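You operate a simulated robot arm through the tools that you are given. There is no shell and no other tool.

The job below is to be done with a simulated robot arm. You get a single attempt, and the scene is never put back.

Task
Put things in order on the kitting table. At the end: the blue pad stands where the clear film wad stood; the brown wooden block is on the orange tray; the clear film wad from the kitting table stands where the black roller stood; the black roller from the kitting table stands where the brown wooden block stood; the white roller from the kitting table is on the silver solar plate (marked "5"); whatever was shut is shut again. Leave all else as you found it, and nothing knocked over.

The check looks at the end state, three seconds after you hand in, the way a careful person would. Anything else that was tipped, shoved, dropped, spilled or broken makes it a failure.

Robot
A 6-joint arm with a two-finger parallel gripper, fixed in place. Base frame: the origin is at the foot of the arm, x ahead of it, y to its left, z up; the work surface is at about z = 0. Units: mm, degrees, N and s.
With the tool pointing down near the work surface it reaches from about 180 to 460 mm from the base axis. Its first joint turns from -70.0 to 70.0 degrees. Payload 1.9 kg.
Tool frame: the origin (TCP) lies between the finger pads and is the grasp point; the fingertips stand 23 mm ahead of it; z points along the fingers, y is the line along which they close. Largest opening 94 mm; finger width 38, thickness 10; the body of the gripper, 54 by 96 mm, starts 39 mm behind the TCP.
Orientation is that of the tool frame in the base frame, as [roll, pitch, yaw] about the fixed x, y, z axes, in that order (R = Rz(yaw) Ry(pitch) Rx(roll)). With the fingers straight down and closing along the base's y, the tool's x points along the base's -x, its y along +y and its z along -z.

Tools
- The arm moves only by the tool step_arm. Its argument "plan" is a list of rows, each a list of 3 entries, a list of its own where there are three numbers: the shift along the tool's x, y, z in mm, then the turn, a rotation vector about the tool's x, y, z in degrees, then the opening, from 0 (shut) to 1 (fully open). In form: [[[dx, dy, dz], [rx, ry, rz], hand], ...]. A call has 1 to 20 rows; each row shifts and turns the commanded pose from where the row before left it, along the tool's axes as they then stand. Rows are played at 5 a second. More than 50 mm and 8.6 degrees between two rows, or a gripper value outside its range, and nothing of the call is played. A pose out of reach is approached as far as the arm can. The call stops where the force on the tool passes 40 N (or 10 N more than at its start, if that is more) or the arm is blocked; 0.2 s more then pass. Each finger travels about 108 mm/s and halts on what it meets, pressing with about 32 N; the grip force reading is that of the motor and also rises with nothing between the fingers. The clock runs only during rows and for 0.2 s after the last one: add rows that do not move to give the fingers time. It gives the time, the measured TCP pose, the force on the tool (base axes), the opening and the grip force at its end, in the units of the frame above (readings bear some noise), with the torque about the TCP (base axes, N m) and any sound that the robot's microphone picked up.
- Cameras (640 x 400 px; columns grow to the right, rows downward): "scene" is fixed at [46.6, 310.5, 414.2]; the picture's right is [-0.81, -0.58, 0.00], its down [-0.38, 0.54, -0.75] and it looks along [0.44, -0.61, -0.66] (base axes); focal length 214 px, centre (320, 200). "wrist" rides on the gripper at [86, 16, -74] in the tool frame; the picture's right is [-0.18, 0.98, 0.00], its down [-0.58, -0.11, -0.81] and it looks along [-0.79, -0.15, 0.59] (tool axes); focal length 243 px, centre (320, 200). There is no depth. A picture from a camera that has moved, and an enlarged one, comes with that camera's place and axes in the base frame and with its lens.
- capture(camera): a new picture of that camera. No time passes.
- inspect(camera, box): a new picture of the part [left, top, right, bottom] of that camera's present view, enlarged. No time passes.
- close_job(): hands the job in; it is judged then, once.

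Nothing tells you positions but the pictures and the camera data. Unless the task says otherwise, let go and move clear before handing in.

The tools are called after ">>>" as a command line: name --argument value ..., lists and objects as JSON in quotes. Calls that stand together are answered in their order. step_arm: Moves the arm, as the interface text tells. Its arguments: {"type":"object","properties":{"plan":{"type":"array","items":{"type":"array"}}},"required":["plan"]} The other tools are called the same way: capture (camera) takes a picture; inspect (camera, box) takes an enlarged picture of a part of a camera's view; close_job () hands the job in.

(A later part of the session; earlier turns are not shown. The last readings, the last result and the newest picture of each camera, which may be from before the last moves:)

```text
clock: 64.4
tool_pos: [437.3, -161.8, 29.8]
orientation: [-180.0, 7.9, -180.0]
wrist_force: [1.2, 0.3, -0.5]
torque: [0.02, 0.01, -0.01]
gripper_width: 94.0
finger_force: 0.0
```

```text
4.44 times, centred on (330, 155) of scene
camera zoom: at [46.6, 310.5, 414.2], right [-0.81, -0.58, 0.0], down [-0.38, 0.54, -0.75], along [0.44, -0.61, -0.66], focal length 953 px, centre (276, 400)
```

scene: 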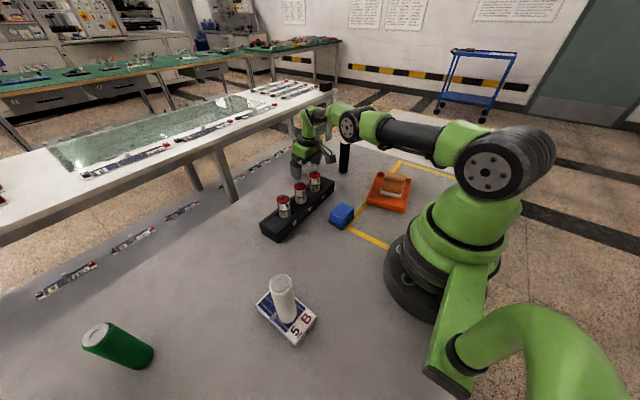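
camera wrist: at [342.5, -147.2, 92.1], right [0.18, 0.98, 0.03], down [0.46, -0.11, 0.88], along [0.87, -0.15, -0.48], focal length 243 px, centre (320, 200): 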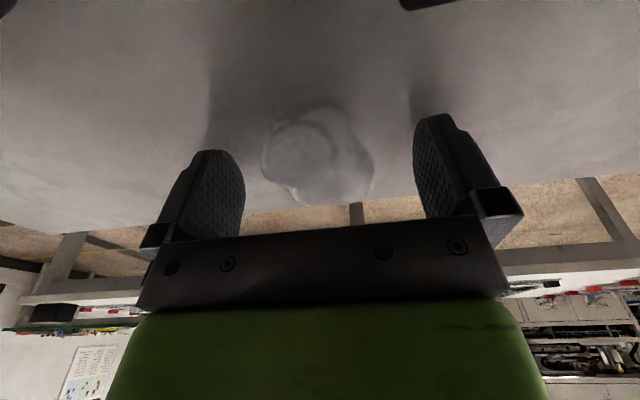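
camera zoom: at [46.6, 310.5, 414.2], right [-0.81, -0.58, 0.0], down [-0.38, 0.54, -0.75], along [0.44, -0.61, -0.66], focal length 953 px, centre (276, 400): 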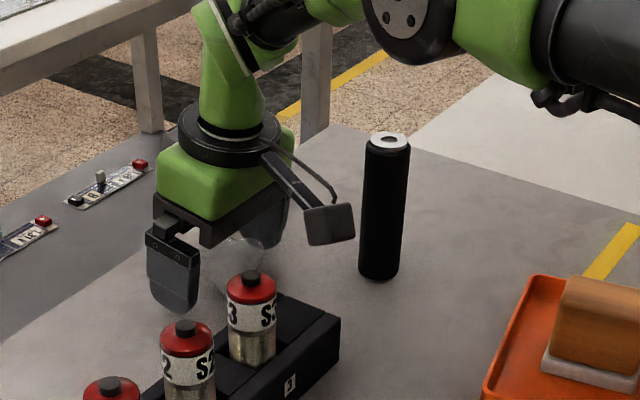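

The wad is centred between the leaned fingers. I'll close gently in stages.

>>> step_arm --plan '[[[0, 0, 0], [0, 0, 0], 0.7], [[0, 0, 0], [0, 0, 0], 0.55], [[0, 0, 0], [0, 0, 0], 0.5], [[0, 0, 0], [0, 0, 0], 0.5]]'

>>> inspect --camera "wrist" --box '[220, 80, 430, 230]'

```text
clock: 65.4
tool_pos: [437.4, -162.9, 29.0]
orientation: [-179.9, 8.0, 180.0]
wrist_force: [-0.2, -0.3, 0.2]
torque: [0.0, 0.02, -0.04]
gripper_width: 47.9
finger_force: 22.0
```

```text
2.67 times, centred on (325, 155) of wrist
camera zoom: at [342.5, -147.2, 92.2], right [0.18, 0.98, 0.03], down [0.46, -0.11, 0.88], along [0.87, -0.15, -0.48], focal length 647 px, centre (307, 320)
```

zoom: 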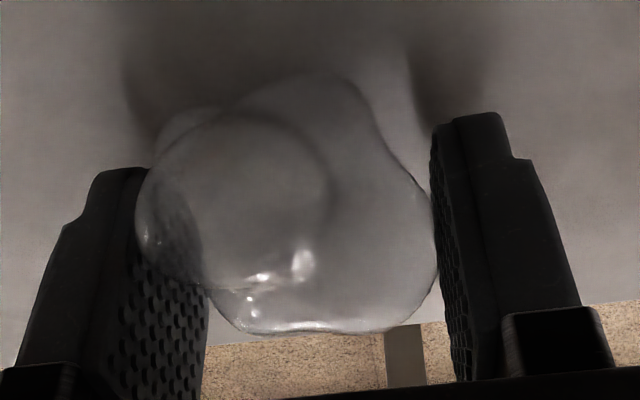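

Contact at 47.9 mm with 22 N. I'll hold that gently and lift a little to see if it holds.

>>> step_arm --plan '[[[0, 0, 0], [0, 0, 0], 0.49], [[0, 0, -5], [0, 0, 0], 0.49], [[0, 0, -10], [0, 0, 0], 0.49], [[1, 0, -10], [0, 0, 0], 0.49], [[0, 0, 0], [0, 0, 0], 0.49]]'

>>> inspect --camera "wrist" --box '[220, 80, 430, 230]'

>>> inspect --camera "scene" --box '[280, 110, 380, 200]'

```text
clock: 66.6
tool_pos: [432.6, -163.6, 53.8]
orientation: [-179.9, 8.0, 180.0]
wrist_force: [-0.6, 0.1, 0.2]
torque: [-0.01, 0.0, -0.03]
gripper_width: 46.9
finger_force: 1.5
```

```text
2.67 times, centred on (325, 155) of wrist
camera zoom: at [338.1, -148.7, 115.6], right [0.18, 0.98, 0.03], down [0.46, -0.11, 0.88], along [0.87, -0.15, -0.47], focal length 647 px, centre (307, 320)
```

zoom: 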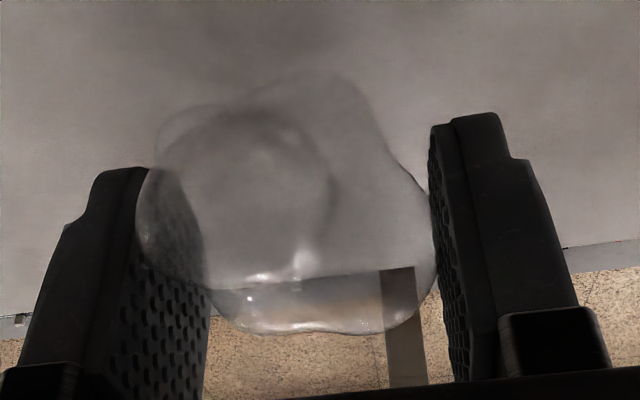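

```text
4.44 times, centred on (330, 155) of scene
camera zoom: at [46.6, 310.5, 414.2], right [-0.81, -0.58, 0.0], down [-0.38, 0.54, -0.75], along [0.44, -0.61, -0.66], focal length 953 px, centre (276, 400)
```

zoom: 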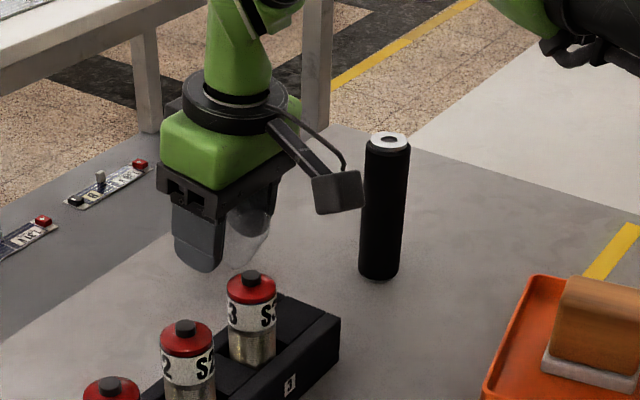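

The wad came up, but the grip force reads only 1.5 N. I'll tighten slightly for a safe hold before travelling.

>>> step_arm --plan '[[[0, 0, 0], [0, 0, 0], 0.47], [[0, 0, 0], [0, 0, 0], 0.46], [[0, 0, 0], [0, 0, 0], 0.46]]'

>>> inspect --camera "wrist" --box '[220, 80, 430, 230]'

```text
clock: 67.4
tool_pos: [433.3, -164.5, 52.4]
orientation: [-179.9, 8.0, 180.0]
wrist_force: [0.6, 0.3, -0.3]
torque: [0.04, 0.02, 0.0]
gripper_width: 44.8
finger_force: 32.3
```

```text
2.67 times, centred on (325, 155) of wrist
camera zoom: at [338.1, -148.6, 115.4], right [0.18, 0.98, 0.03], down [0.46, -0.11, 0.88], along [0.87, -0.15, -0.48], focal length 647 px, centre (307, 320)
```

zoom: 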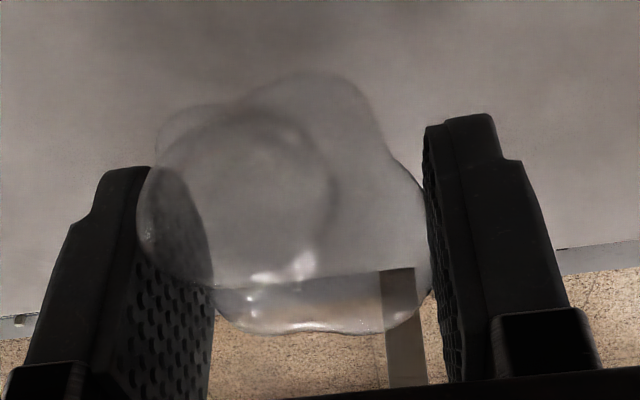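

The wad is held at 44.8 mm. I'll lift and draw it inward, then swing across to the left side well above everything.

>>> step_arm --plan '[[[10, 4, -18], [0, 0, 0], 0.46], [[16.3, 8, -27], [0, 0, 0], 0.46], [[16.3, 8, -27], [0, 0, 0], 0.46], [[16.3, 8, -27], [0, 0, 0], 0.46], [[16.3, 8, -27], [0, 0, 0], 0.46], [[0, 0, 0], [0, 0, 0], 0.46]]'

>>> capture --camera "wrist"

>>> capture --camera "scene"

```text
clock: 68.8
tool_pos: [341.7, -125.4, 166.9]
orientation: [180.0, 8.1, 179.9]
wrist_force: [0.6, 0.3, -0.1]
torque: [-0.01, 0.02, 0.0]
gripper_width: 44.9
finger_force: 32.3
```

```text
taken
camera wrist: at [245.8, -110.9, 229.5], right [0.18, 0.98, 0.03], down [0.46, -0.11, 0.88], along [0.87, -0.15, -0.48], focal length 243 px, centre (320, 200)
```

wrist: 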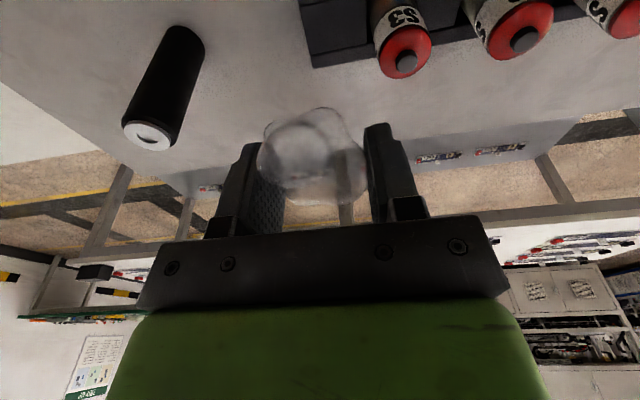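

```text
taken
```

scene: 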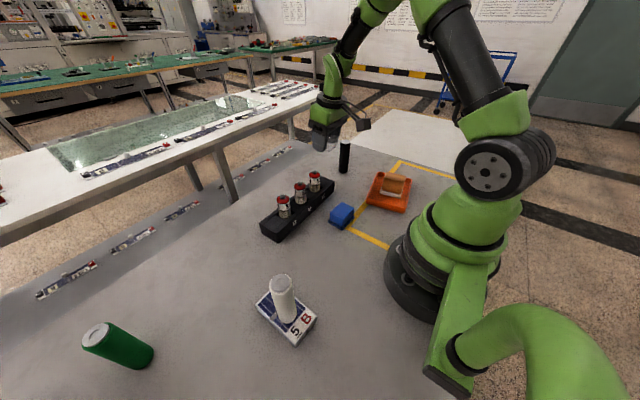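

The wad is steady in the grip. I'll carry it across and turn the tool 43° about the vertical for the black roller's old spot.

>>> step_arm --plan '[[[10, 20, -10], [0, 0, 0], 0.46], [[5.3, 30, -3], [0, 0, 0], 0.46], [[5.3, 30, -3], [0, 0, 0], 0.46], [[5.3, 30, -3], [0, 0, 0], 0.46], [[5.3, 30, -2], [0, 0, 0], 0.46], [[5.3, 30, -1], [0, 0, 0], 0.46], [[5.3, 30, 0], [0, 0, 0], 0.46], [[5.3, 30, 0], [0, 0, 0], 0.46], [[5.3, 30, 0], [0, 0, 0], 0.46], [[0, 30, 0], [0, 0, 0], 0.46], [[0, 30, 0], [0, 0, 0], 0.46], [[0, 0, 0], [-1.0, 0, -7.1], 0.46], [[0, 0, 0], [-1.0, 0, -7.1], 0.46], [[0, 0, 0], [-1.0, 0, -7.1], 0.46], [[0, 0, 0], [-1.0, 0, -7.1], 0.46], [[0, 0, 0], [-1.0, 0, -7.1], 0.46], [[0, 0, 0], [-1.0, 0, -7.1], 0.46], [[0, 0, 0], [0, 0, 0], 0.46]]'

>>> capture --camera "wrist"

>>> capture --camera "scene"

```text
clock: 72.6
tool_pos: [285.8, 192.8, 180.5]
orientation: [180.0, 8.0, -137.0]
wrist_force: [-0.3, -0.7, -0.5]
torque: [0.0, -0.02, 0.0]
gripper_width: 44.6
finger_force: 31.3
```

```text
taken
camera wrist: at [205.6, 138.5, 244.4], right [-0.54, 0.84, 0.03], down [0.41, 0.24, 0.88], along [0.73, 0.48, -0.48], focal length 243 px, centre (320, 200)
```

wrist: 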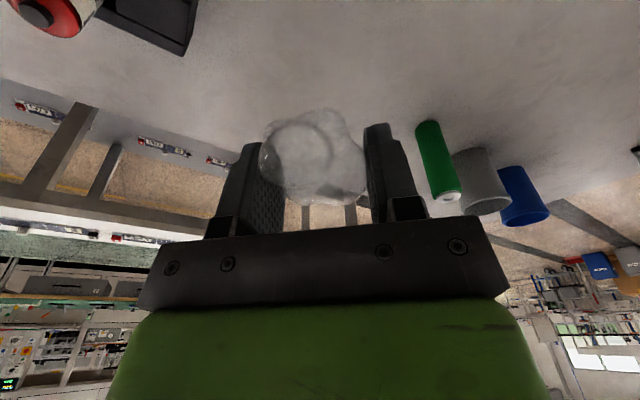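

```text
taken
```

scene: 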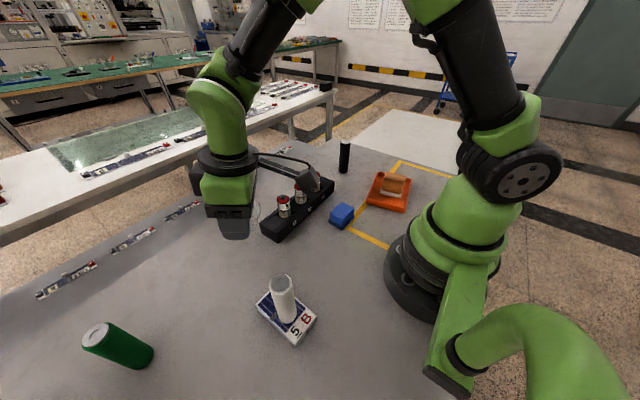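

I'm set up toward the black roller's old spot at (334.5,314). I'll move over it and start descending.

>>> step_arm --plan '[[[-22, 11.3, 13.2], [0, 0, 0], 0.46], [[-22, 11.3, 13.2], [0, 0, 0], 0.46], [[-22, 11.3, 13.2], [0, 0, 0], 0.46], [[-22, 11.3, 13.2], [0, 0, 0], 0.46], [[-22, 11.3, 13.2], [0, 0, 0], 0.46], [[3.5, 0, 24.8], [0, 0, 0], 0.46], [[3.5, 0, 24.8], [0, 0, 0], 0.46], [[3.5, 0, 24.8], [0, 0, 0], 0.46], [[0, 0, 0], [0, 0, 0], 0.46]]'

>>> capture --camera "wrist"

>>> inspect --camera "scene" --box '[60, 200, 240, 370]'

```text
clock: 74.6
tool_pos: [334.6, 318.3, 54.9]
orientation: [180.0, 8.0, -137.0]
wrist_force: [0.8, 0.2, -0.3]
torque: [0.0, 0.02, -0.02]
gripper_width: 44.4
finger_force: 31.3
```

```text
taken
camera wrist: at [254.5, 262.7, 117.4], right [-0.54, 0.84, 0.03], down [0.41, 0.24, 0.88], along [0.74, 0.48, -0.47], focal length 243 px, centre (320, 200)
```

wrist: 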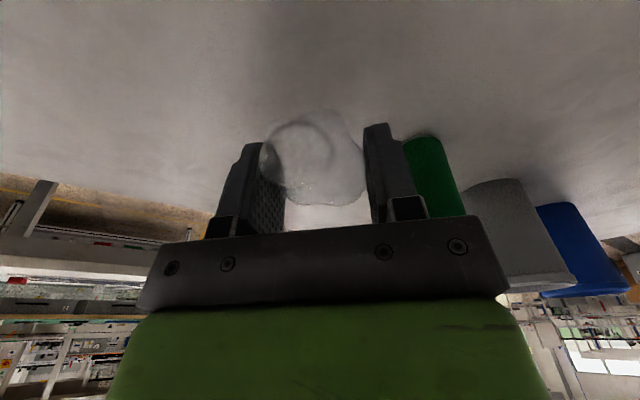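

```text
2.35 times, centred on (150, 285) of scene
camera zoom: at [46.6, 310.5, 414.2], right [-0.81, -0.58, 0.0], down [-0.38, 0.54, -0.75], along [0.44, -0.61, -0.66], focal length 505 px, centre (720, 0)
```

zoom: 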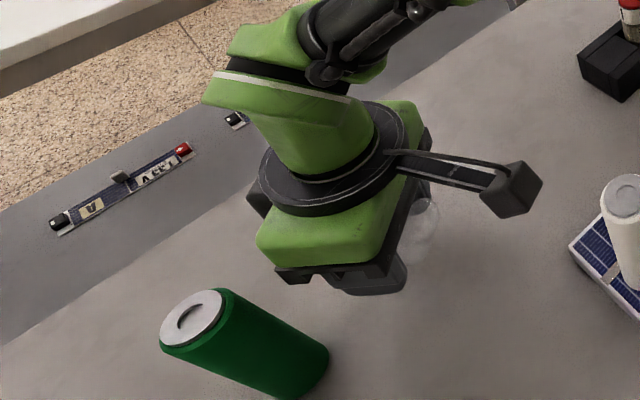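

The wad hangs over the old roller spot at about (335.5,313.5). I'll lower it 20 mm, then finish in small steps.

>>> step_arm --plan '[[[1.4, 0, 9.9], [0, 0, 0], 0.46], [[0.8, 0, 6], [0, 0, 0], 0.46], [[0.5, 0, 4], [0, 0, 0], 0.46], [[0, 0, 0], [0, 0, 0], 0.46], [[0, 0, 0], [0, 0, 0], 0.46]]'

>>> inspect --camera "wrist" --box '[220, 80, 430, 230]'

>>> inspect --camera "scene" --box '[140, 250, 220, 320]'

```text
clock: 75.8
tool_pos: [336.0, 315.2, 35.8]
orientation: [-180.0, 8.0, -137.1]
wrist_force: [-0.1, -0.6, -0.1]
torque: [0.05, -0.02, 0.02]
gripper_width: 44.4
finger_force: 31.8
```

```text
2.67 times, centred on (325, 155) of wrist
camera zoom: at [254.3, 261.0, 98.9], right [-0.54, 0.84, 0.03], down [0.41, 0.24, 0.88], along [0.74, 0.48, -0.47], focal length 647 px, centre (307, 320)
```

zoom: 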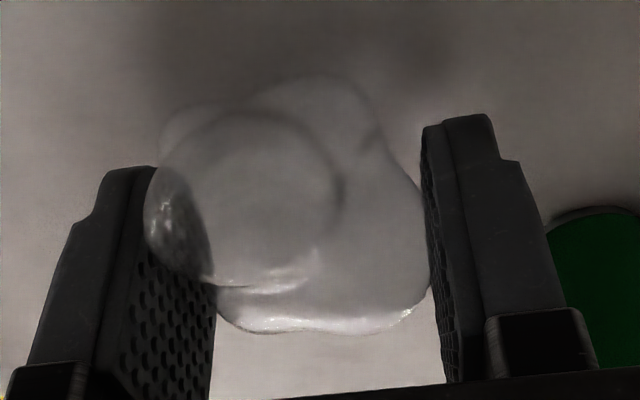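

```text
5.71 times, centred on (180, 285) of scene
camera zoom: at [46.6, 310.5, 414.2], right [-0.81, -0.58, 0.0], down [-0.38, 0.54, -0.75], along [0.44, -0.61, -0.66], focal length 1226 px, centre (1120, -286)
```

zoom: 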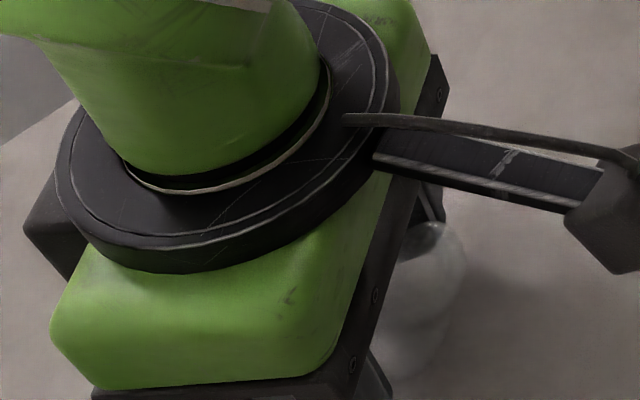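

About 6-7 mm to go. I'll lower in small steps, watching the force.

>>> step_arm --plan '[[[0.3, 0, 2], [0, 0, 0], 0.46], [[0.2, 0, 1.5], [0, 0, 0], 0.46], [[0, 0, 0], [0, 0, 0], 0.46], [[0, 0, 0], [0, 0, 0], 0.46]]'

>>> step_arm --plan '[[[0.2, 0, 1.2], [0, 0, 0], 0.46], [[0, 0, 0], [0, 0, 0], 0.46], [[0, 0, 0], [0, 0, 0], 0.46]]'

>>> inspect --camera "wrist" --box '[220, 80, 430, 230]'

```text
clock: 76.8
tool_pos: [334.3, 314.8, 32.9]
orientation: [180.0, 8.0, -137.0]
wrist_force: [-0.9, 0.1, -0.2]
torque: [0.0, 0.03, 0.0]
gripper_width: 45.7
finger_force: 31.3
```

```text
clock: 77.6
tool_pos: [334.8, 315.5, 33.3]
orientation: [-180.0, 7.9, -137.0]
wrist_force: [-0.3, 0.6, 0.1]
torque: [0.01, -0.02, -0.02]
gripper_width: 46.1
finger_force: 13.0
```

```text
2.67 times, centred on (325, 155) of wrist
camera zoom: at [254.1, 260.8, 95.2], right [-0.54, 0.84, 0.03], down [0.41, 0.24, 0.88], along [0.74, 0.48, -0.47], focal length 647 px, centre (307, 320)
```

zoom: 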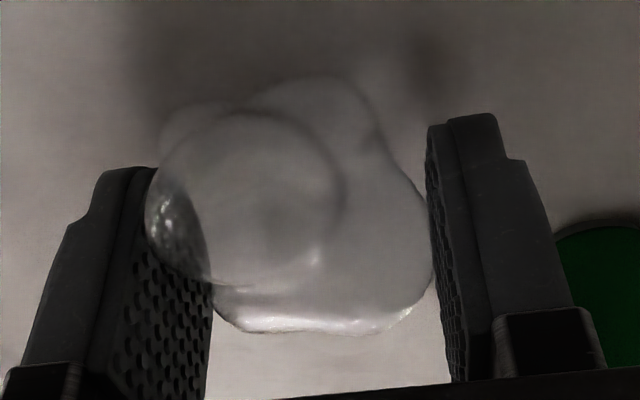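

The grip width grew to 46 mm, which suggests the wad's bottom is starting to touch. I'll go down another millimetre and look again.

>>> step_arm --plan '[[[0.15, 0, 1], [0, 0, 0], 0.46], [[0, 0, 0], [0, 0, 0], 0.46], [[0, 0, 0], [0, 0, 0], 0.46]]'

>>> step_arm --plan '[[[0.15, 0, 1], [0, 0, 0], 0.46], [[0, 0, 0], [0, 0, 0], 0.46], [[0, 0, 0], [0, 0, 0], 0.46]]'

>>> capture --camera "wrist"

```text
clock: 78.4
tool_pos: [333.0, 315.8, 29.6]
orientation: [-180.0, 7.9, -137.1]
wrist_force: [-0.2, -0.9, -0.7]
torque: [-0.03, 0.05, -0.03]
gripper_width: 46.1
finger_force: 12.6
```

```text
clock: 79.2
tool_pos: [332.7, 316.3, 29.0]
orientation: [-179.9, 8.1, -137.0]
wrist_force: [0.6, -0.5, 3.0]
torque: [-0.02, 0.02, 0.06]
gripper_width: 45.7
finger_force: 24.8
```

```text
taken
camera wrist: at [253.0, 261.0, 92.3], right [-0.54, 0.84, 0.03], down [0.41, 0.24, 0.88], along [0.74, 0.48, -0.47], focal length 243 px, centre (320, 200)
```

wrist: 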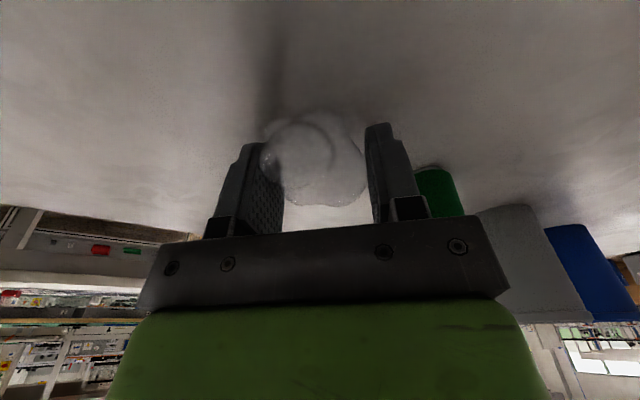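

The wad touches down (3 N) at the same height it was picked up from. I'll open the fingers slowly and retreat along the tool axis.

>>> step_arm --plan '[[[0, 0, 0], [0, 0, 0], 0.52], [[0, 0, 0], [0, 0, 0], 0.58], [[0, 0, 0], [0, 0, 0], 0.68], [[0, 0, 0], [0, 0, 0], 0.75], [[0, 0, 0], [0, 0, 0], 0.75]]'

>>> capture --camera "wrist"

```text
clock: 80.4
tool_pos: [333.9, 315.6, 28.0]
orientation: [-180.0, 7.9, -137.0]
wrist_force: [-1.0, 0.5, 0.7]
torque: [0.0, -0.01, -0.02]
gripper_width: 70.4
finger_force: 0.2
```

```text
taken
camera wrist: at [253.0, 260.9, 92.2], right [-0.54, 0.84, 0.03], down [0.41, 0.24, 0.88], along [0.74, 0.48, -0.47], focal length 243 px, centre (320, 200)
```

wrist: 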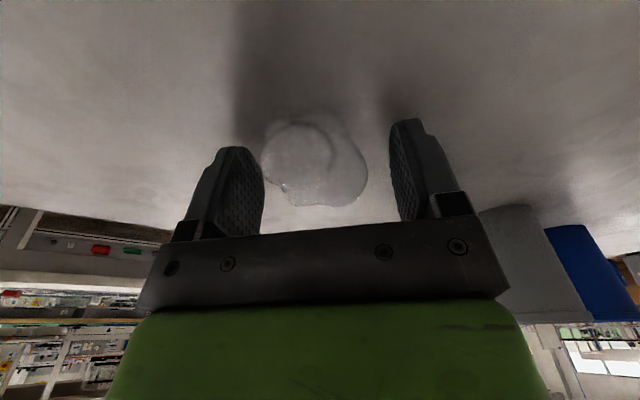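

The wad rests free on the table. I'll rise along the tool axis and check that it stays put.

>>> step_arm --plan '[[[0, -1, 0], [0, 0, 0], 0.85], [[0, 0, -8], [0, 0, 0], 0.85], [[0, 0, -15], [0, 0, 0], 0.85], [[3, 0, -25], [0, 0, 0], 0.85], [[5, 0, -30], [0, 0, 0], 0.85], [[5, 0, -30], [0, 0, 0], 0.85], [[0, 0, 0], [0, 0, 0], 0.85]]'

>>> capture --camera "wrist"

>>> capture --camera "scene"

```text
clock: 82.0
tool_pos: [314.8, 295.9, 134.0]
orientation: [180.0, 7.9, -137.0]
wrist_force: [0.5, 0.2, -0.3]
torque: [0.01, 0.03, 0.03]
gripper_width: 79.6
finger_force: 0.0
```

```text
taken
camera wrist: at [233.7, 241.4, 196.9], right [-0.54, 0.84, 0.03], down [0.41, 0.24, 0.88], along [0.74, 0.48, -0.48], focal length 243 px, centre (320, 200)
```

wrist: 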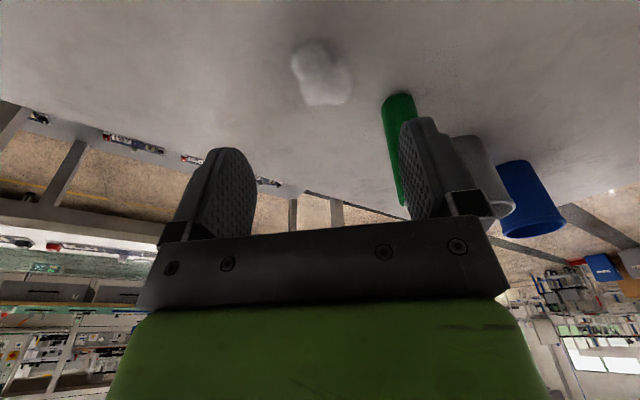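

```text
taken
```

scene: 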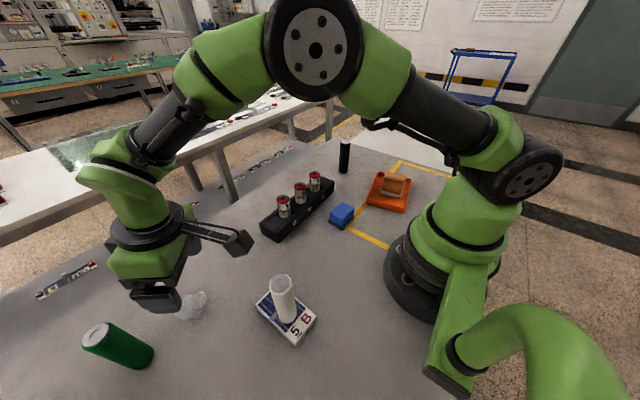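

The wad stands at about (335,312) in the black roller's old place. Next I'll straighten the tool and go back to look closely at the blue pad.

>>> step_arm --plan '[[[0, 0, 0], [0, 4, 0], 0.85], [[0, 0, 0], [0, 4, 0], 0.85], [[33, -13, -22], [0, 0, 0], 0.85], [[33, -13, -22], [0, 0, 0], 0.85], [[33, -13, -22], [0, 0, 0], 0.85], [[0, 0, 0], [0, 0, 7.2], 0.85], [[0, 0, 0], [0, 0, 7.2], 0.85], [[0, 0, 0], [0, 0, 7.2], 0.85], [[0, 0, 0], [0, 0, 7.2], 0.85], [[0, 0, 0], [0, 0, 7.2], 0.85], [[0, 0, 0], [0, 0, 7], 0.85], [[8, -32, 0], [0, 0, 0], 0.85], [[8, -32, 0], [0, 0, 0], 0.85], [[8, -32, 0], [0, 0, 0], 0.85], [[8, -32, 0], [0, 0, 0], 0.85], [[8, -32, 0], [0, 0, 0], 0.85], [[8, -32, 0], [0, 0, 0], 0.85], [[8, -32, 0], [0, 0, 0], 0.85], [[8, -32, 0], [0, 0, 0], 0.85], [[0, 0, 0], [0, 0, 0], 0.85]]'

>>> capture --camera "wrist"

>>> capture --camera "scene"

```text
clock: 86.2
tool_pos: [206.3, -58.6, 200.5]
orientation: [180.0, 0.0, 179.9]
wrist_force: [-0.2, -0.1, 0.1]
torque: [0.02, 0.0, 0.01]
gripper_width: 80.0
finger_force: 0.0
```

```text
taken
camera wrist: at [120.6, -44.6, 275.8], right [0.18, 0.98, 0.0], down [0.58, -0.11, 0.81], along [0.79, -0.15, -0.59], focal length 243 px, centre (320, 200)
```

wrist: 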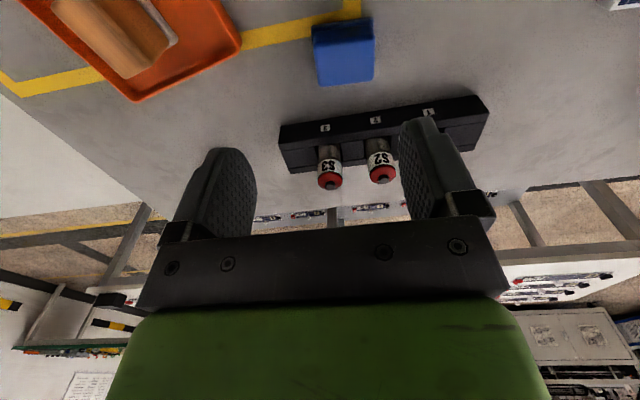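

```text
taken
```

scene: 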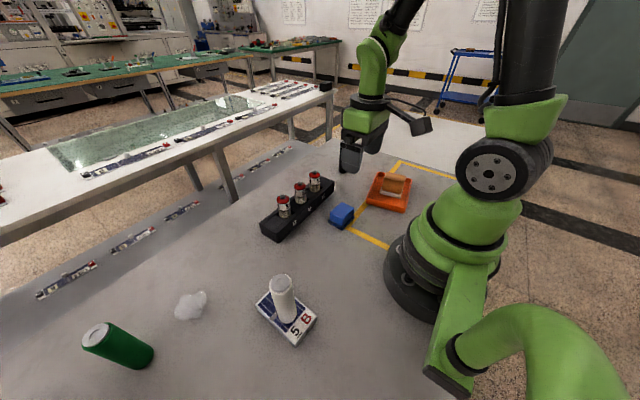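

>>> inspect --camera "wrist" --box '[270, 0, 420, 110]'

>>> inspect --camera "scene" --box '[310, 190, 370, 240]'

>>> inspect --camera "scene" --box '[130, 260, 330, 370]'

```text
3.64 times, centred on (345, 55) of wrist
camera zoom: at [120.6, -44.6, 275.8], right [0.18, 0.98, 0.0], down [0.58, -0.11, 0.81], along [0.79, -0.15, -0.59], focal length 882 px, centre (229, 727)
```

zoom: 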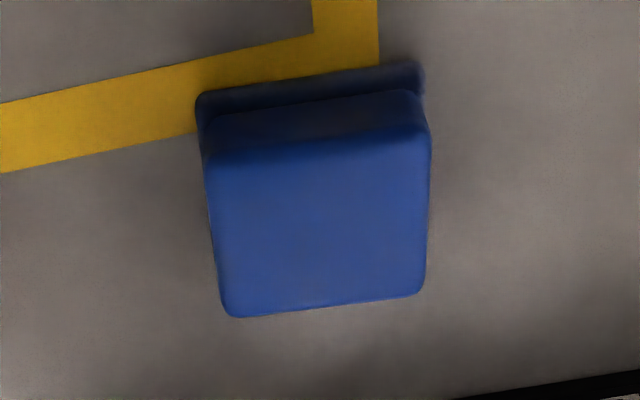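

```text
8.00 times, centred on (340, 215) of scene
camera zoom: at [46.6, 310.5, 414.2], right [-0.81, -0.58, 0.0], down [-0.38, 0.54, -0.75], along [0.44, -0.61, -0.66], focal length 1716 px, centre (160, 80)
```

zoom: 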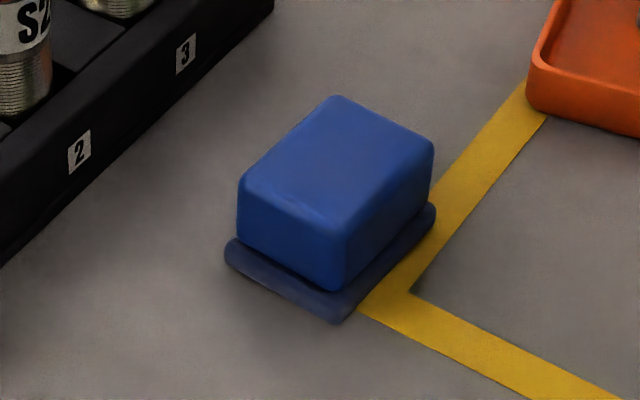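

```text
3.20 times, centred on (230, 315) of scene
camera zoom: at [46.6, 310.5, 414.2], right [-0.81, -0.58, 0.0], down [-0.38, 0.54, -0.75], along [0.44, -0.61, -0.66], focal length 686 px, centre (608, -168)
```

zoom: 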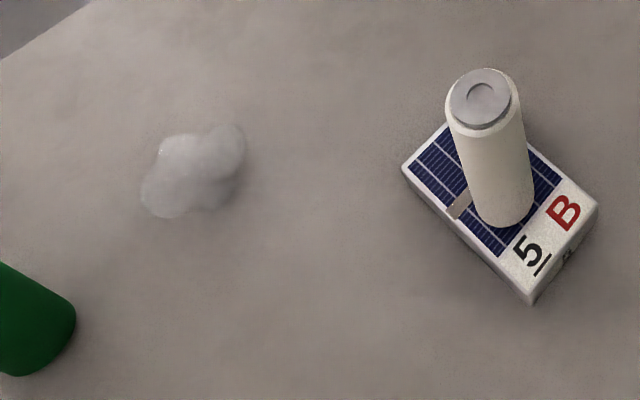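

The blue pad (top about 52 × 41, about 35 tall, with a slightly wider foot) is centred near (231.5,-41), turned about -3°. Since its goal near (438,-161.5) needs the 8° lean for reach, I'll take it with that same lean so it lands flat.

>>> step_arm --plan '[[[0, 0, 0], [0, 0, 3], 1], [[0, 0, 0], [0, -4, 0], 1], [[0, 0, 0], [0, -4, 0], 1], [[-3.1, 5.3, 20.6], [0, 0, 0], 1], [[-3.1, 5.3, 20.6], [0, 0, 0], 1], [[-3.1, 5.3, 20.6], [0, 0, 0], 1], [[-3.2, 5.3, 20.6], [0, 0, 0], 1], [[0, 0, 0], [0, 0, 0], 1]]'

>>> capture --camera "wrist"

>>> inspect --camera "scene" --box '[280, 120, 440, 260]'

```text
clock: 88.0
tool_pos: [224.6, -40.4, 127.4]
orientation: [-179.3, 8.0, 177.0]
wrist_force: [0.1, 0.4, 0.1]
torque: [0.0, 0.0, 0.01]
gripper_width: 93.9
finger_force: 0.1
out of reach, approached as far as the arm can: row 7
```

```text
taken
camera wrist: at [131.0, -19.4, 190.6], right [0.24, 0.97, 0.01], down [0.46, -0.12, 0.88], along [0.86, -0.2, -0.48], focal length 243 px, centre (320, 200)
```

wrist: 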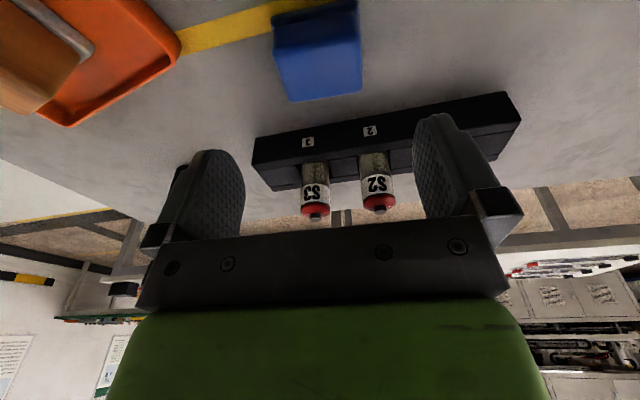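

```text
2.86 times, centred on (360, 190) of scene
camera zoom: at [46.6, 310.5, 414.2], right [-0.81, -0.58, 0.0], down [-0.38, 0.54, -0.75], along [0.44, -0.61, -0.66], focal length 613 px, centre (206, 229)
```

zoom: 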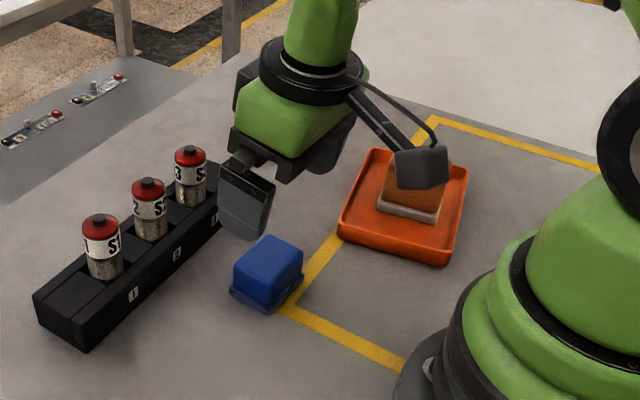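

The lean is not possible this close to the base, so I'll take the pad straight-down instead, gripping it about 14 mm toward its near side. That gives the needed reach at the goal. First I'll rise and straighten the tool.

>>> step_arm --plan '[[[0, 0, -20], [0, 0, 0], 1], [[0, 0, -20], [0, 0, 0], 1], [[0, 0, 0], [0, 4, 0], 1], [[0, 0, 0], [0, 4, 0], 1], [[0, 0, 0], [0, 0, 0], 1], [[0, 0, 0], [0, 0, 0], 1]]'

>>> capture --camera "wrist"

```text
clock: 89.4
tool_pos: [222.8, -35.5, 160.5]
orientation: [179.9, 0.0, 177.1]
wrist_force: [-0.6, 0.3, 0.3]
torque: [-0.04, -0.02, 0.01]
gripper_width: 93.9
finger_force: 0.1
```

```text
taken
camera wrist: at [138.8, -16.9, 236.6], right [0.24, 0.97, 0.0], down [0.57, -0.14, 0.81], along [0.78, -0.19, -0.59], focal length 243 px, centre (320, 200)
```

wrist: 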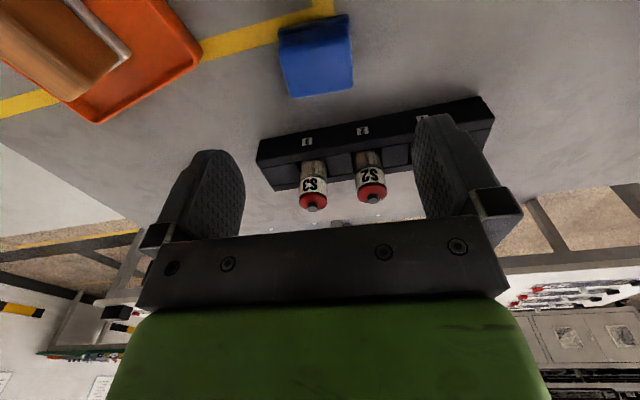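

The tool is upright again. I'll enlarge the pad to fix its centre and turn.

>>> inspect --camera "wrist" --box '[250, 0, 390, 110]'

```text
3.64 times, centred on (320, 55) of wrist
camera zoom: at [138.8, -16.9, 236.6], right [0.24, 0.97, 0.0], down [0.57, -0.14, 0.81], along [0.78, -0.19, -0.59], focal length 882 px, centre (320, 727)
```

zoom: 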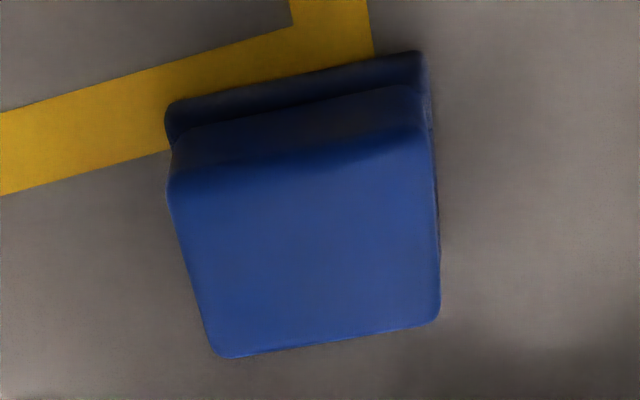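

The pad's centre comes out at (232,-41), turned about -3.5°. I'll go down at (218,-40.5), so the fingers take its near half above the foot.

>>> step_arm --plan '[[[5.5, -3.6, 0], [0, 0, 0], 1], [[0, 0, 25], [0, 0, 0], 1], [[0, 0, 25], [0, 0, 0], 1], [[0, 0, 25], [0, 0, 0], 1], [[0, 0, 25], [0, 0, 0], 1], [[0, 0, 15], [0, 0, 0], 1], [[0, 0, 9], [0, 0, 0], 1], [[0, 0, 0], [0, 0, 0], 1]]'

>>> capture --camera "wrist"

>>> inspect --camera "scene" --box '[290, 140, 420, 250]'

```text
clock: 91.2
tool_pos: [219.3, -38.7, 36.9]
orientation: [-179.9, -0.1, 177.0]
wrist_force: [-1.2, -0.9, 0.7]
torque: [0.02, 0.01, 0.04]
gripper_width: 93.9
finger_force: 0.0
```

```text
taken
camera wrist: at [134.6, -18.9, 112.4], right [0.24, 0.97, 0.0], down [0.57, -0.14, 0.81], along [0.78, -0.19, -0.59], focal length 243 px, centre (320, 200)
```

wrist: 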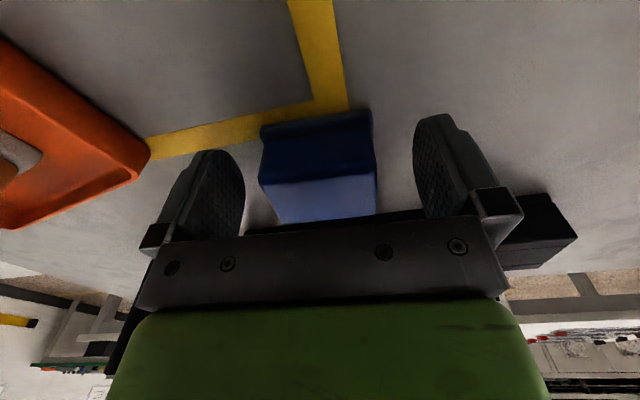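

```text
3.64 times, centred on (355, 195) of scene
camera zoom: at [46.6, 310.5, 414.2], right [-0.81, -0.58, 0.0], down [-0.38, 0.54, -0.75], along [0.44, -0.61, -0.66], focal length 780 px, centre (193, 218)
```

zoom: 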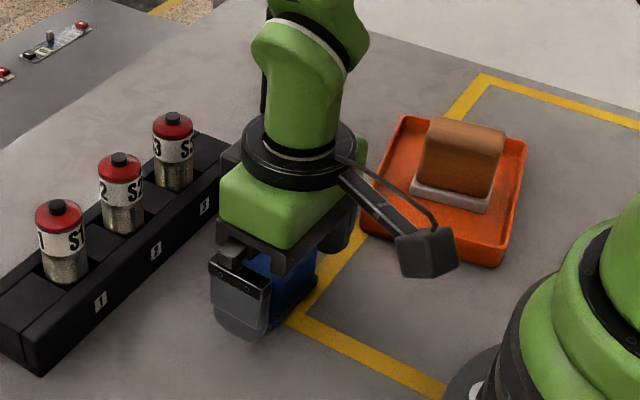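

The fingers straddle the pad. I'll make a small centring shift and close on it.

>>> step_arm --plan '[[[1.5, -1.2, 0], [0, 0, 0], 1], [[0, 0, 0], [0, 0, 0], 0.7], [[0, 0, 0], [0, 0, 0], 0.5], [[0, 0, 0], [0, 0, 0], 0.4], [[0, 0, 0], [0, 0, 0], 0.4]]'

>>> capture --camera "wrist"

```text
clock: 92.4
tool_pos: [217.4, -39.8, 37.5]
orientation: [-180.0, -0.1, 177.0]
wrist_force: [-0.6, 0.0, -0.1]
torque: [-0.01, 0.05, -0.01]
gripper_width: 55.1
finger_force: 32.4
```

```text
taken
camera wrist: at [132.7, -20.3, 112.6], right [0.24, 0.97, 0.0], down [0.57, -0.14, 0.81], along [0.78, -0.19, -0.59], focal length 243 px, centre (320, 200)
```

wrist: 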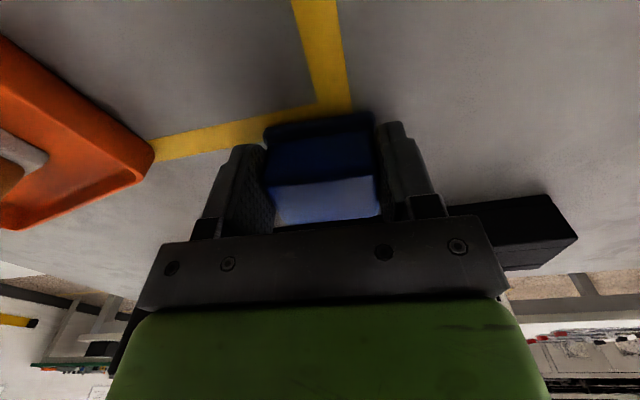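

The pad is gripped at 55 mm. I'll lift it and carry it over toward the wad's old place, passing above the rack.

>>> step_arm --plan '[[[0, 0, -10], [0, 0, 0], 0.4], [[0, 0, -25], [0, 0, 0], 0.4], [[0, 0, -30], [0, 0, 0], 0.4], [[0, 0, -30], [0, 0, 0], 0.4], [[0, 0, -28], [0, 0, 0], 0.4], [[-26.8, -14.6, 0], [0, 0, 0], 0.4], [[-26.8, -14.6, 0], [0, 0, 0], 0.4], [[-26.8, -14.6, 0], [0, 0, 0], 0.4], [[-26.8, -14.6, 0], [0, 0, 0], 0.4], [[-26.8, -14.6, 0], [0, 0, 0], 0.4], [[-26.8, -14.6, 0], [0, 0, 0], 0.4], [[-26.8, -14.6, 0], [0, 0, 0], 0.4], [[0, 0, 0], [0, 0, 0], 0.4]]'

>>> capture --camera "wrist"

>>> capture --camera "scene"

```text
clock: 95.2
tool_pos: [396.4, -152.6, 159.8]
orientation: [179.9, -0.1, 177.0]
wrist_force: [0.0, 0.3, -0.4]
torque: [0.01, -0.03, 0.01]
gripper_width: 55.2
finger_force: 32.2
```

```text
taken
camera wrist: at [311.9, -132.7, 235.6], right [0.24, 0.97, 0.0], down [0.58, -0.14, 0.81], along [0.78, -0.19, -0.59], focal length 243 px, centre (320, 200)
```

wrist: 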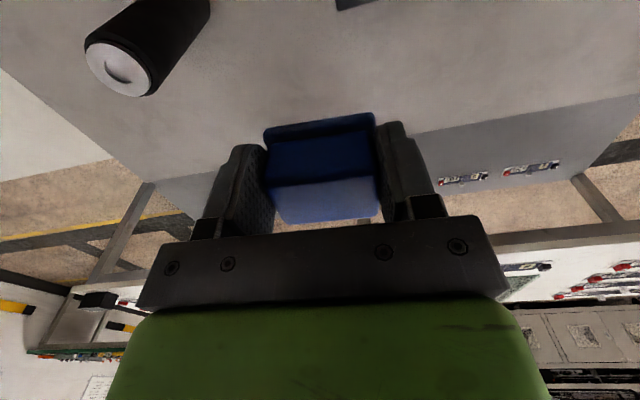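

```text
taken
```

scene: 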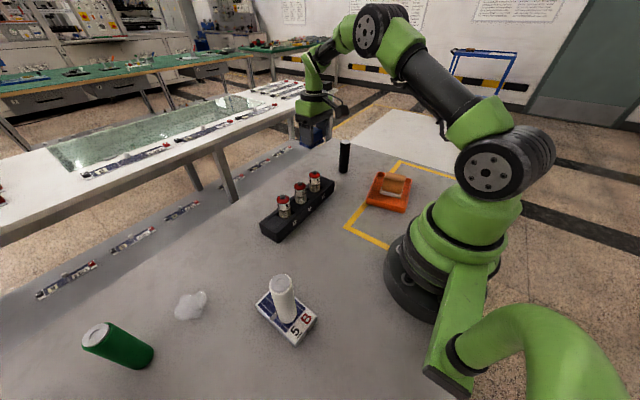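

The pad is above the right-hand side and all is clear. I'll advance and lower it toward the wad's old place.

>>> step_arm --plan '[[[-4, -1.5, 25], [0, 0, 0], 0.4], [[-7, -1.5, 25], [0, 0, 0], 0.4], [[-7, -1.6, 25], [0, 0, 0], 0.4], [[-7.5, -1.6, 20], [0, 0, 0], 0.4], [[0, 0, 10], [0, 0, 0], 0.4], [[0, 0, 0], [0, 0, 0], 0.4], [[0, 0, 0], [0, 0, 0], 0.4]]'

>>> capture --camera "wrist"

>>> inspect --camera "scene" --box '[270, 100, 390, 200]'

```text
clock: 96.8
tool_pos: [423.8, -159.3, 54.0]
orientation: [-180.0, -0.1, 177.0]
wrist_force: [0.1, -0.2, -0.9]
torque: [-0.02, 0.03, -0.04]
gripper_width: 55.3
finger_force: 32.3
```

```text
taken
camera wrist: at [339.1, -140.2, 130.5], right [0.24, 0.97, 0.0], down [0.57, -0.14, 0.81], along [0.78, -0.19, -0.59], focal length 243 px, centre (320, 200)
```

wrist: 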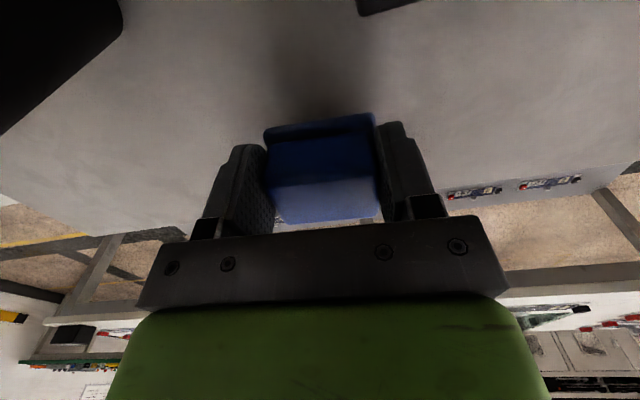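

```text
4.00 times, centred on (330, 150) of scene
camera zoom: at [46.6, 310.5, 414.2], right [-0.81, -0.58, 0.0], down [-0.38, 0.54, -0.75], along [0.44, -0.61, -0.66], focal length 858 px, centre (280, 400)
```

zoom: 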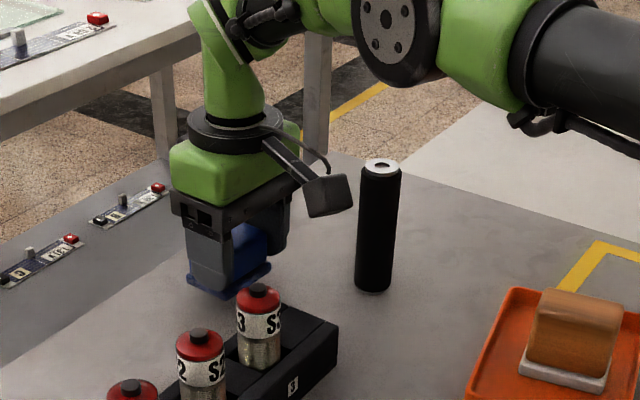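

The pad is in line with the wad's old place, about 18 mm above the table. I'll lower it 14 mm, then finish in small steps.

>>> step_arm --plan '[[[1.2, 0, 6], [0, 0, 0], 0.4], [[0, 0, 5], [0, 0, 0], 0.4], [[0, 0, 3], [0, 0, 0], 0.4], [[0, 0, 0], [0, 0, 0], 0.4], [[0, 0, 0], [0, 0, 0], 0.4]]'

>>> capture --camera "wrist"

```text
clock: 98.0
tool_pos: [422.7, -159.8, 40.9]
orientation: [180.0, 0.0, 177.0]
wrist_force: [0.2, 1.0, -0.7]
torque: [-0.03, 0.02, 0.03]
gripper_width: 55.3
finger_force: 32.0
```

```text
taken
camera wrist: at [337.3, -140.6, 116.1], right [0.24, 0.97, 0.0], down [0.57, -0.14, 0.81], along [0.78, -0.19, -0.59], focal length 243 px, centre (320, 200)
```

wrist: 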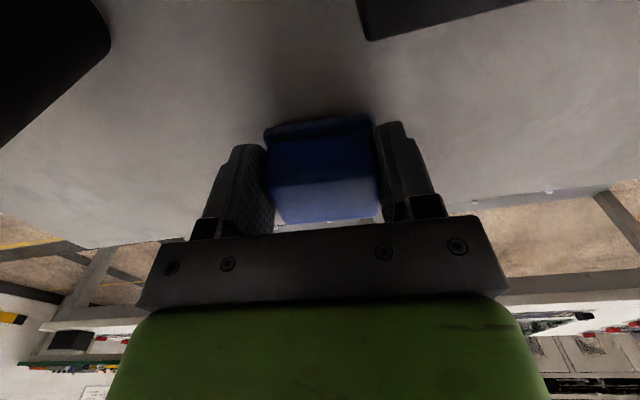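

About 3.5 mm remains. I'll go on in small steps with force checks.

>>> step_arm --plan '[[[0, 0, 1.8], [0, 0, 0], 0.4], [[0, 0, 0], [0, 0, 0], 0.4], [[0, 0, 0], [0, 0, 0], 0.4]]'

>>> step_arm --plan '[[[0, 0, 0.8], [0, 0, 0], 0.4], [[0, 0, 0], [0, 0, 0], 0.4], [[0, 0, 0], [0, 0, 0], 0.4]]'

```text
clock: 98.8
tool_pos: [422.2, -160.4, 37.6]
orientation: [-180.0, 0.0, 177.0]
wrist_force: [1.1, 1.0, -1.4]
torque: [0.0, 0.02, 0.0]
gripper_width: 55.7
finger_force: 31.9
```

```text
clock: 99.6
tool_pos: [421.7, -158.8, 37.9]
orientation: [-180.0, 0.0, 177.0]
wrist_force: [0.0, 0.4, -0.3]
torque: [0.01, 0.01, 0.0]
gripper_width: 55.6
finger_force: 32.0
```

>>> step_arm --plan '[[[0, 0, 0.7], [0, 0, 0], 0.4], [[0, 0, 0], [0, 0, 0], 0.4], [[0, 0, 0], [0, 0, 0], 0.4]]'

>>> inspect --camera "wrist" --box '[240, 90, 400, 230]'

>>> inspect --camera "scene" --box '[290, 130, 350, 180]'

```text
clock: 100.4
tool_pos: [422.4, -158.8, 37.1]
orientation: [-180.0, 0.1, 177.0]
wrist_force: [0.6, 0.4, -0.8]
torque: [-0.01, 0.03, -0.02]
gripper_width: 55.1
finger_force: 32.1
```

```text
2.86 times, centred on (320, 160) of wrist
camera zoom: at [336.9, -140.1, 112.9], right [0.24, 0.97, 0.0], down [0.57, -0.14, 0.81], along [0.78, -0.19, -0.59], focal length 693 px, centre (320, 314)
```

zoom: 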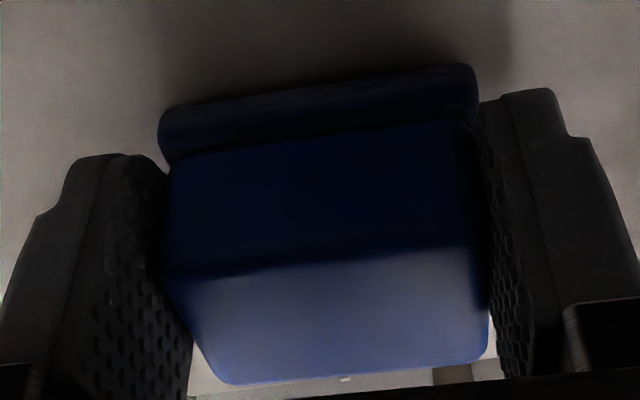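

```text
8.00 times, centred on (320, 155) of scene
camera zoom: at [46.6, 310.5, 414.2], right [-0.81, -0.58, 0.0], down [-0.38, 0.54, -0.75], along [0.44, -0.61, -0.66], focal length 1716 px, centre (320, 560)
```

zoom: 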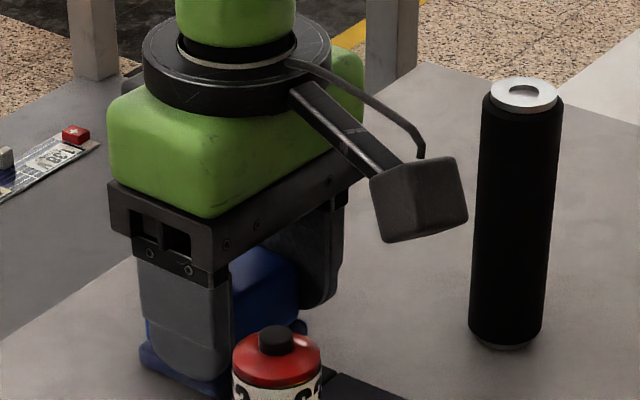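

Nearly down (0.3 mm left). One more small step to feel contact.

>>> step_arm --plan '[[[0, 0, 0.6], [0, 0, 0], 0.4], [[0, 0, 0], [0, 0, 0], 0.4], [[0, 0, 0], [0, 0, 0], 0.4]]'

```text
clock: 101.2
tool_pos: [422.6, -160.2, 36.2]
orientation: [-180.0, 0.1, 177.0]
wrist_force: [-4.0, 1.9, 11.9]
torque: [0.06, -0.02, -0.03]
gripper_width: 55.4
finger_force: 31.7
```

Contact at about 12 N. I'll open the fingers, rise clear of the pad, then draw inward.

>>> step_arm --plan '[[[0, 0, -0.3], [0, 0, 0], 0.4], [[0, 0, 0], [0, 0, 0], 0.65], [[0, 0, 0], [0, 0, 0], 0.75], [[0, 0, 0], [0, 0, 0], 0.75], [[0, 0, -10], [0, 0, 0], 0.75], [[0, 0, -20], [0, 0, 0], 0.75], [[5, 0, -25], [0, 0, 0], 0.75], [[15, 0, -25], [0, 0, 0], 0.75], [[20, 0, -25], [0, 0, 0], 0.75], [[20, 0, -15], [0, 0, 0], 0.75], [[0, 0, 0], [0, 0, 0], 0.75]]'

>>> capture --camera "wrist"

>>> capture --camera "scene"

```text
clock: 103.6
tool_pos: [362.7, -157.2, 155.0]
orientation: [-179.9, 0.0, 177.0]
wrist_force: [0.0, 0.2, 0.1]
torque: [-0.02, -0.07, 0.02]
gripper_width: 70.5
finger_force: 0.1
```

```text
taken
camera wrist: at [277.5, -137.0, 230.7], right [0.24, 0.97, 0.0], down [0.57, -0.14, 0.81], along [0.78, -0.19, -0.59], focal length 243 px, centre (320, 200)
```

wrist: 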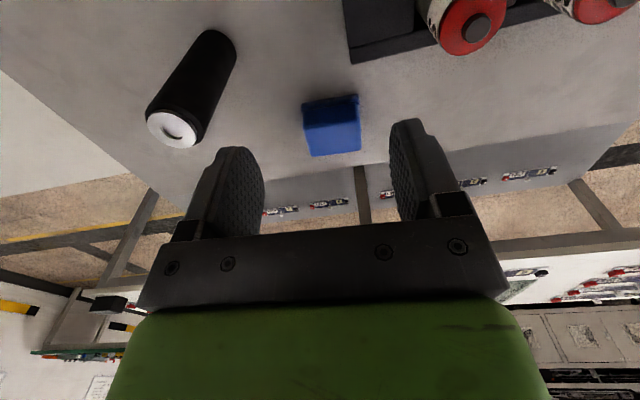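

```text
taken
```

scene: 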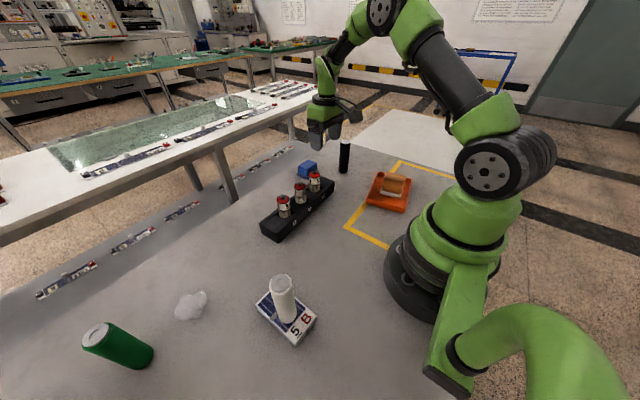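

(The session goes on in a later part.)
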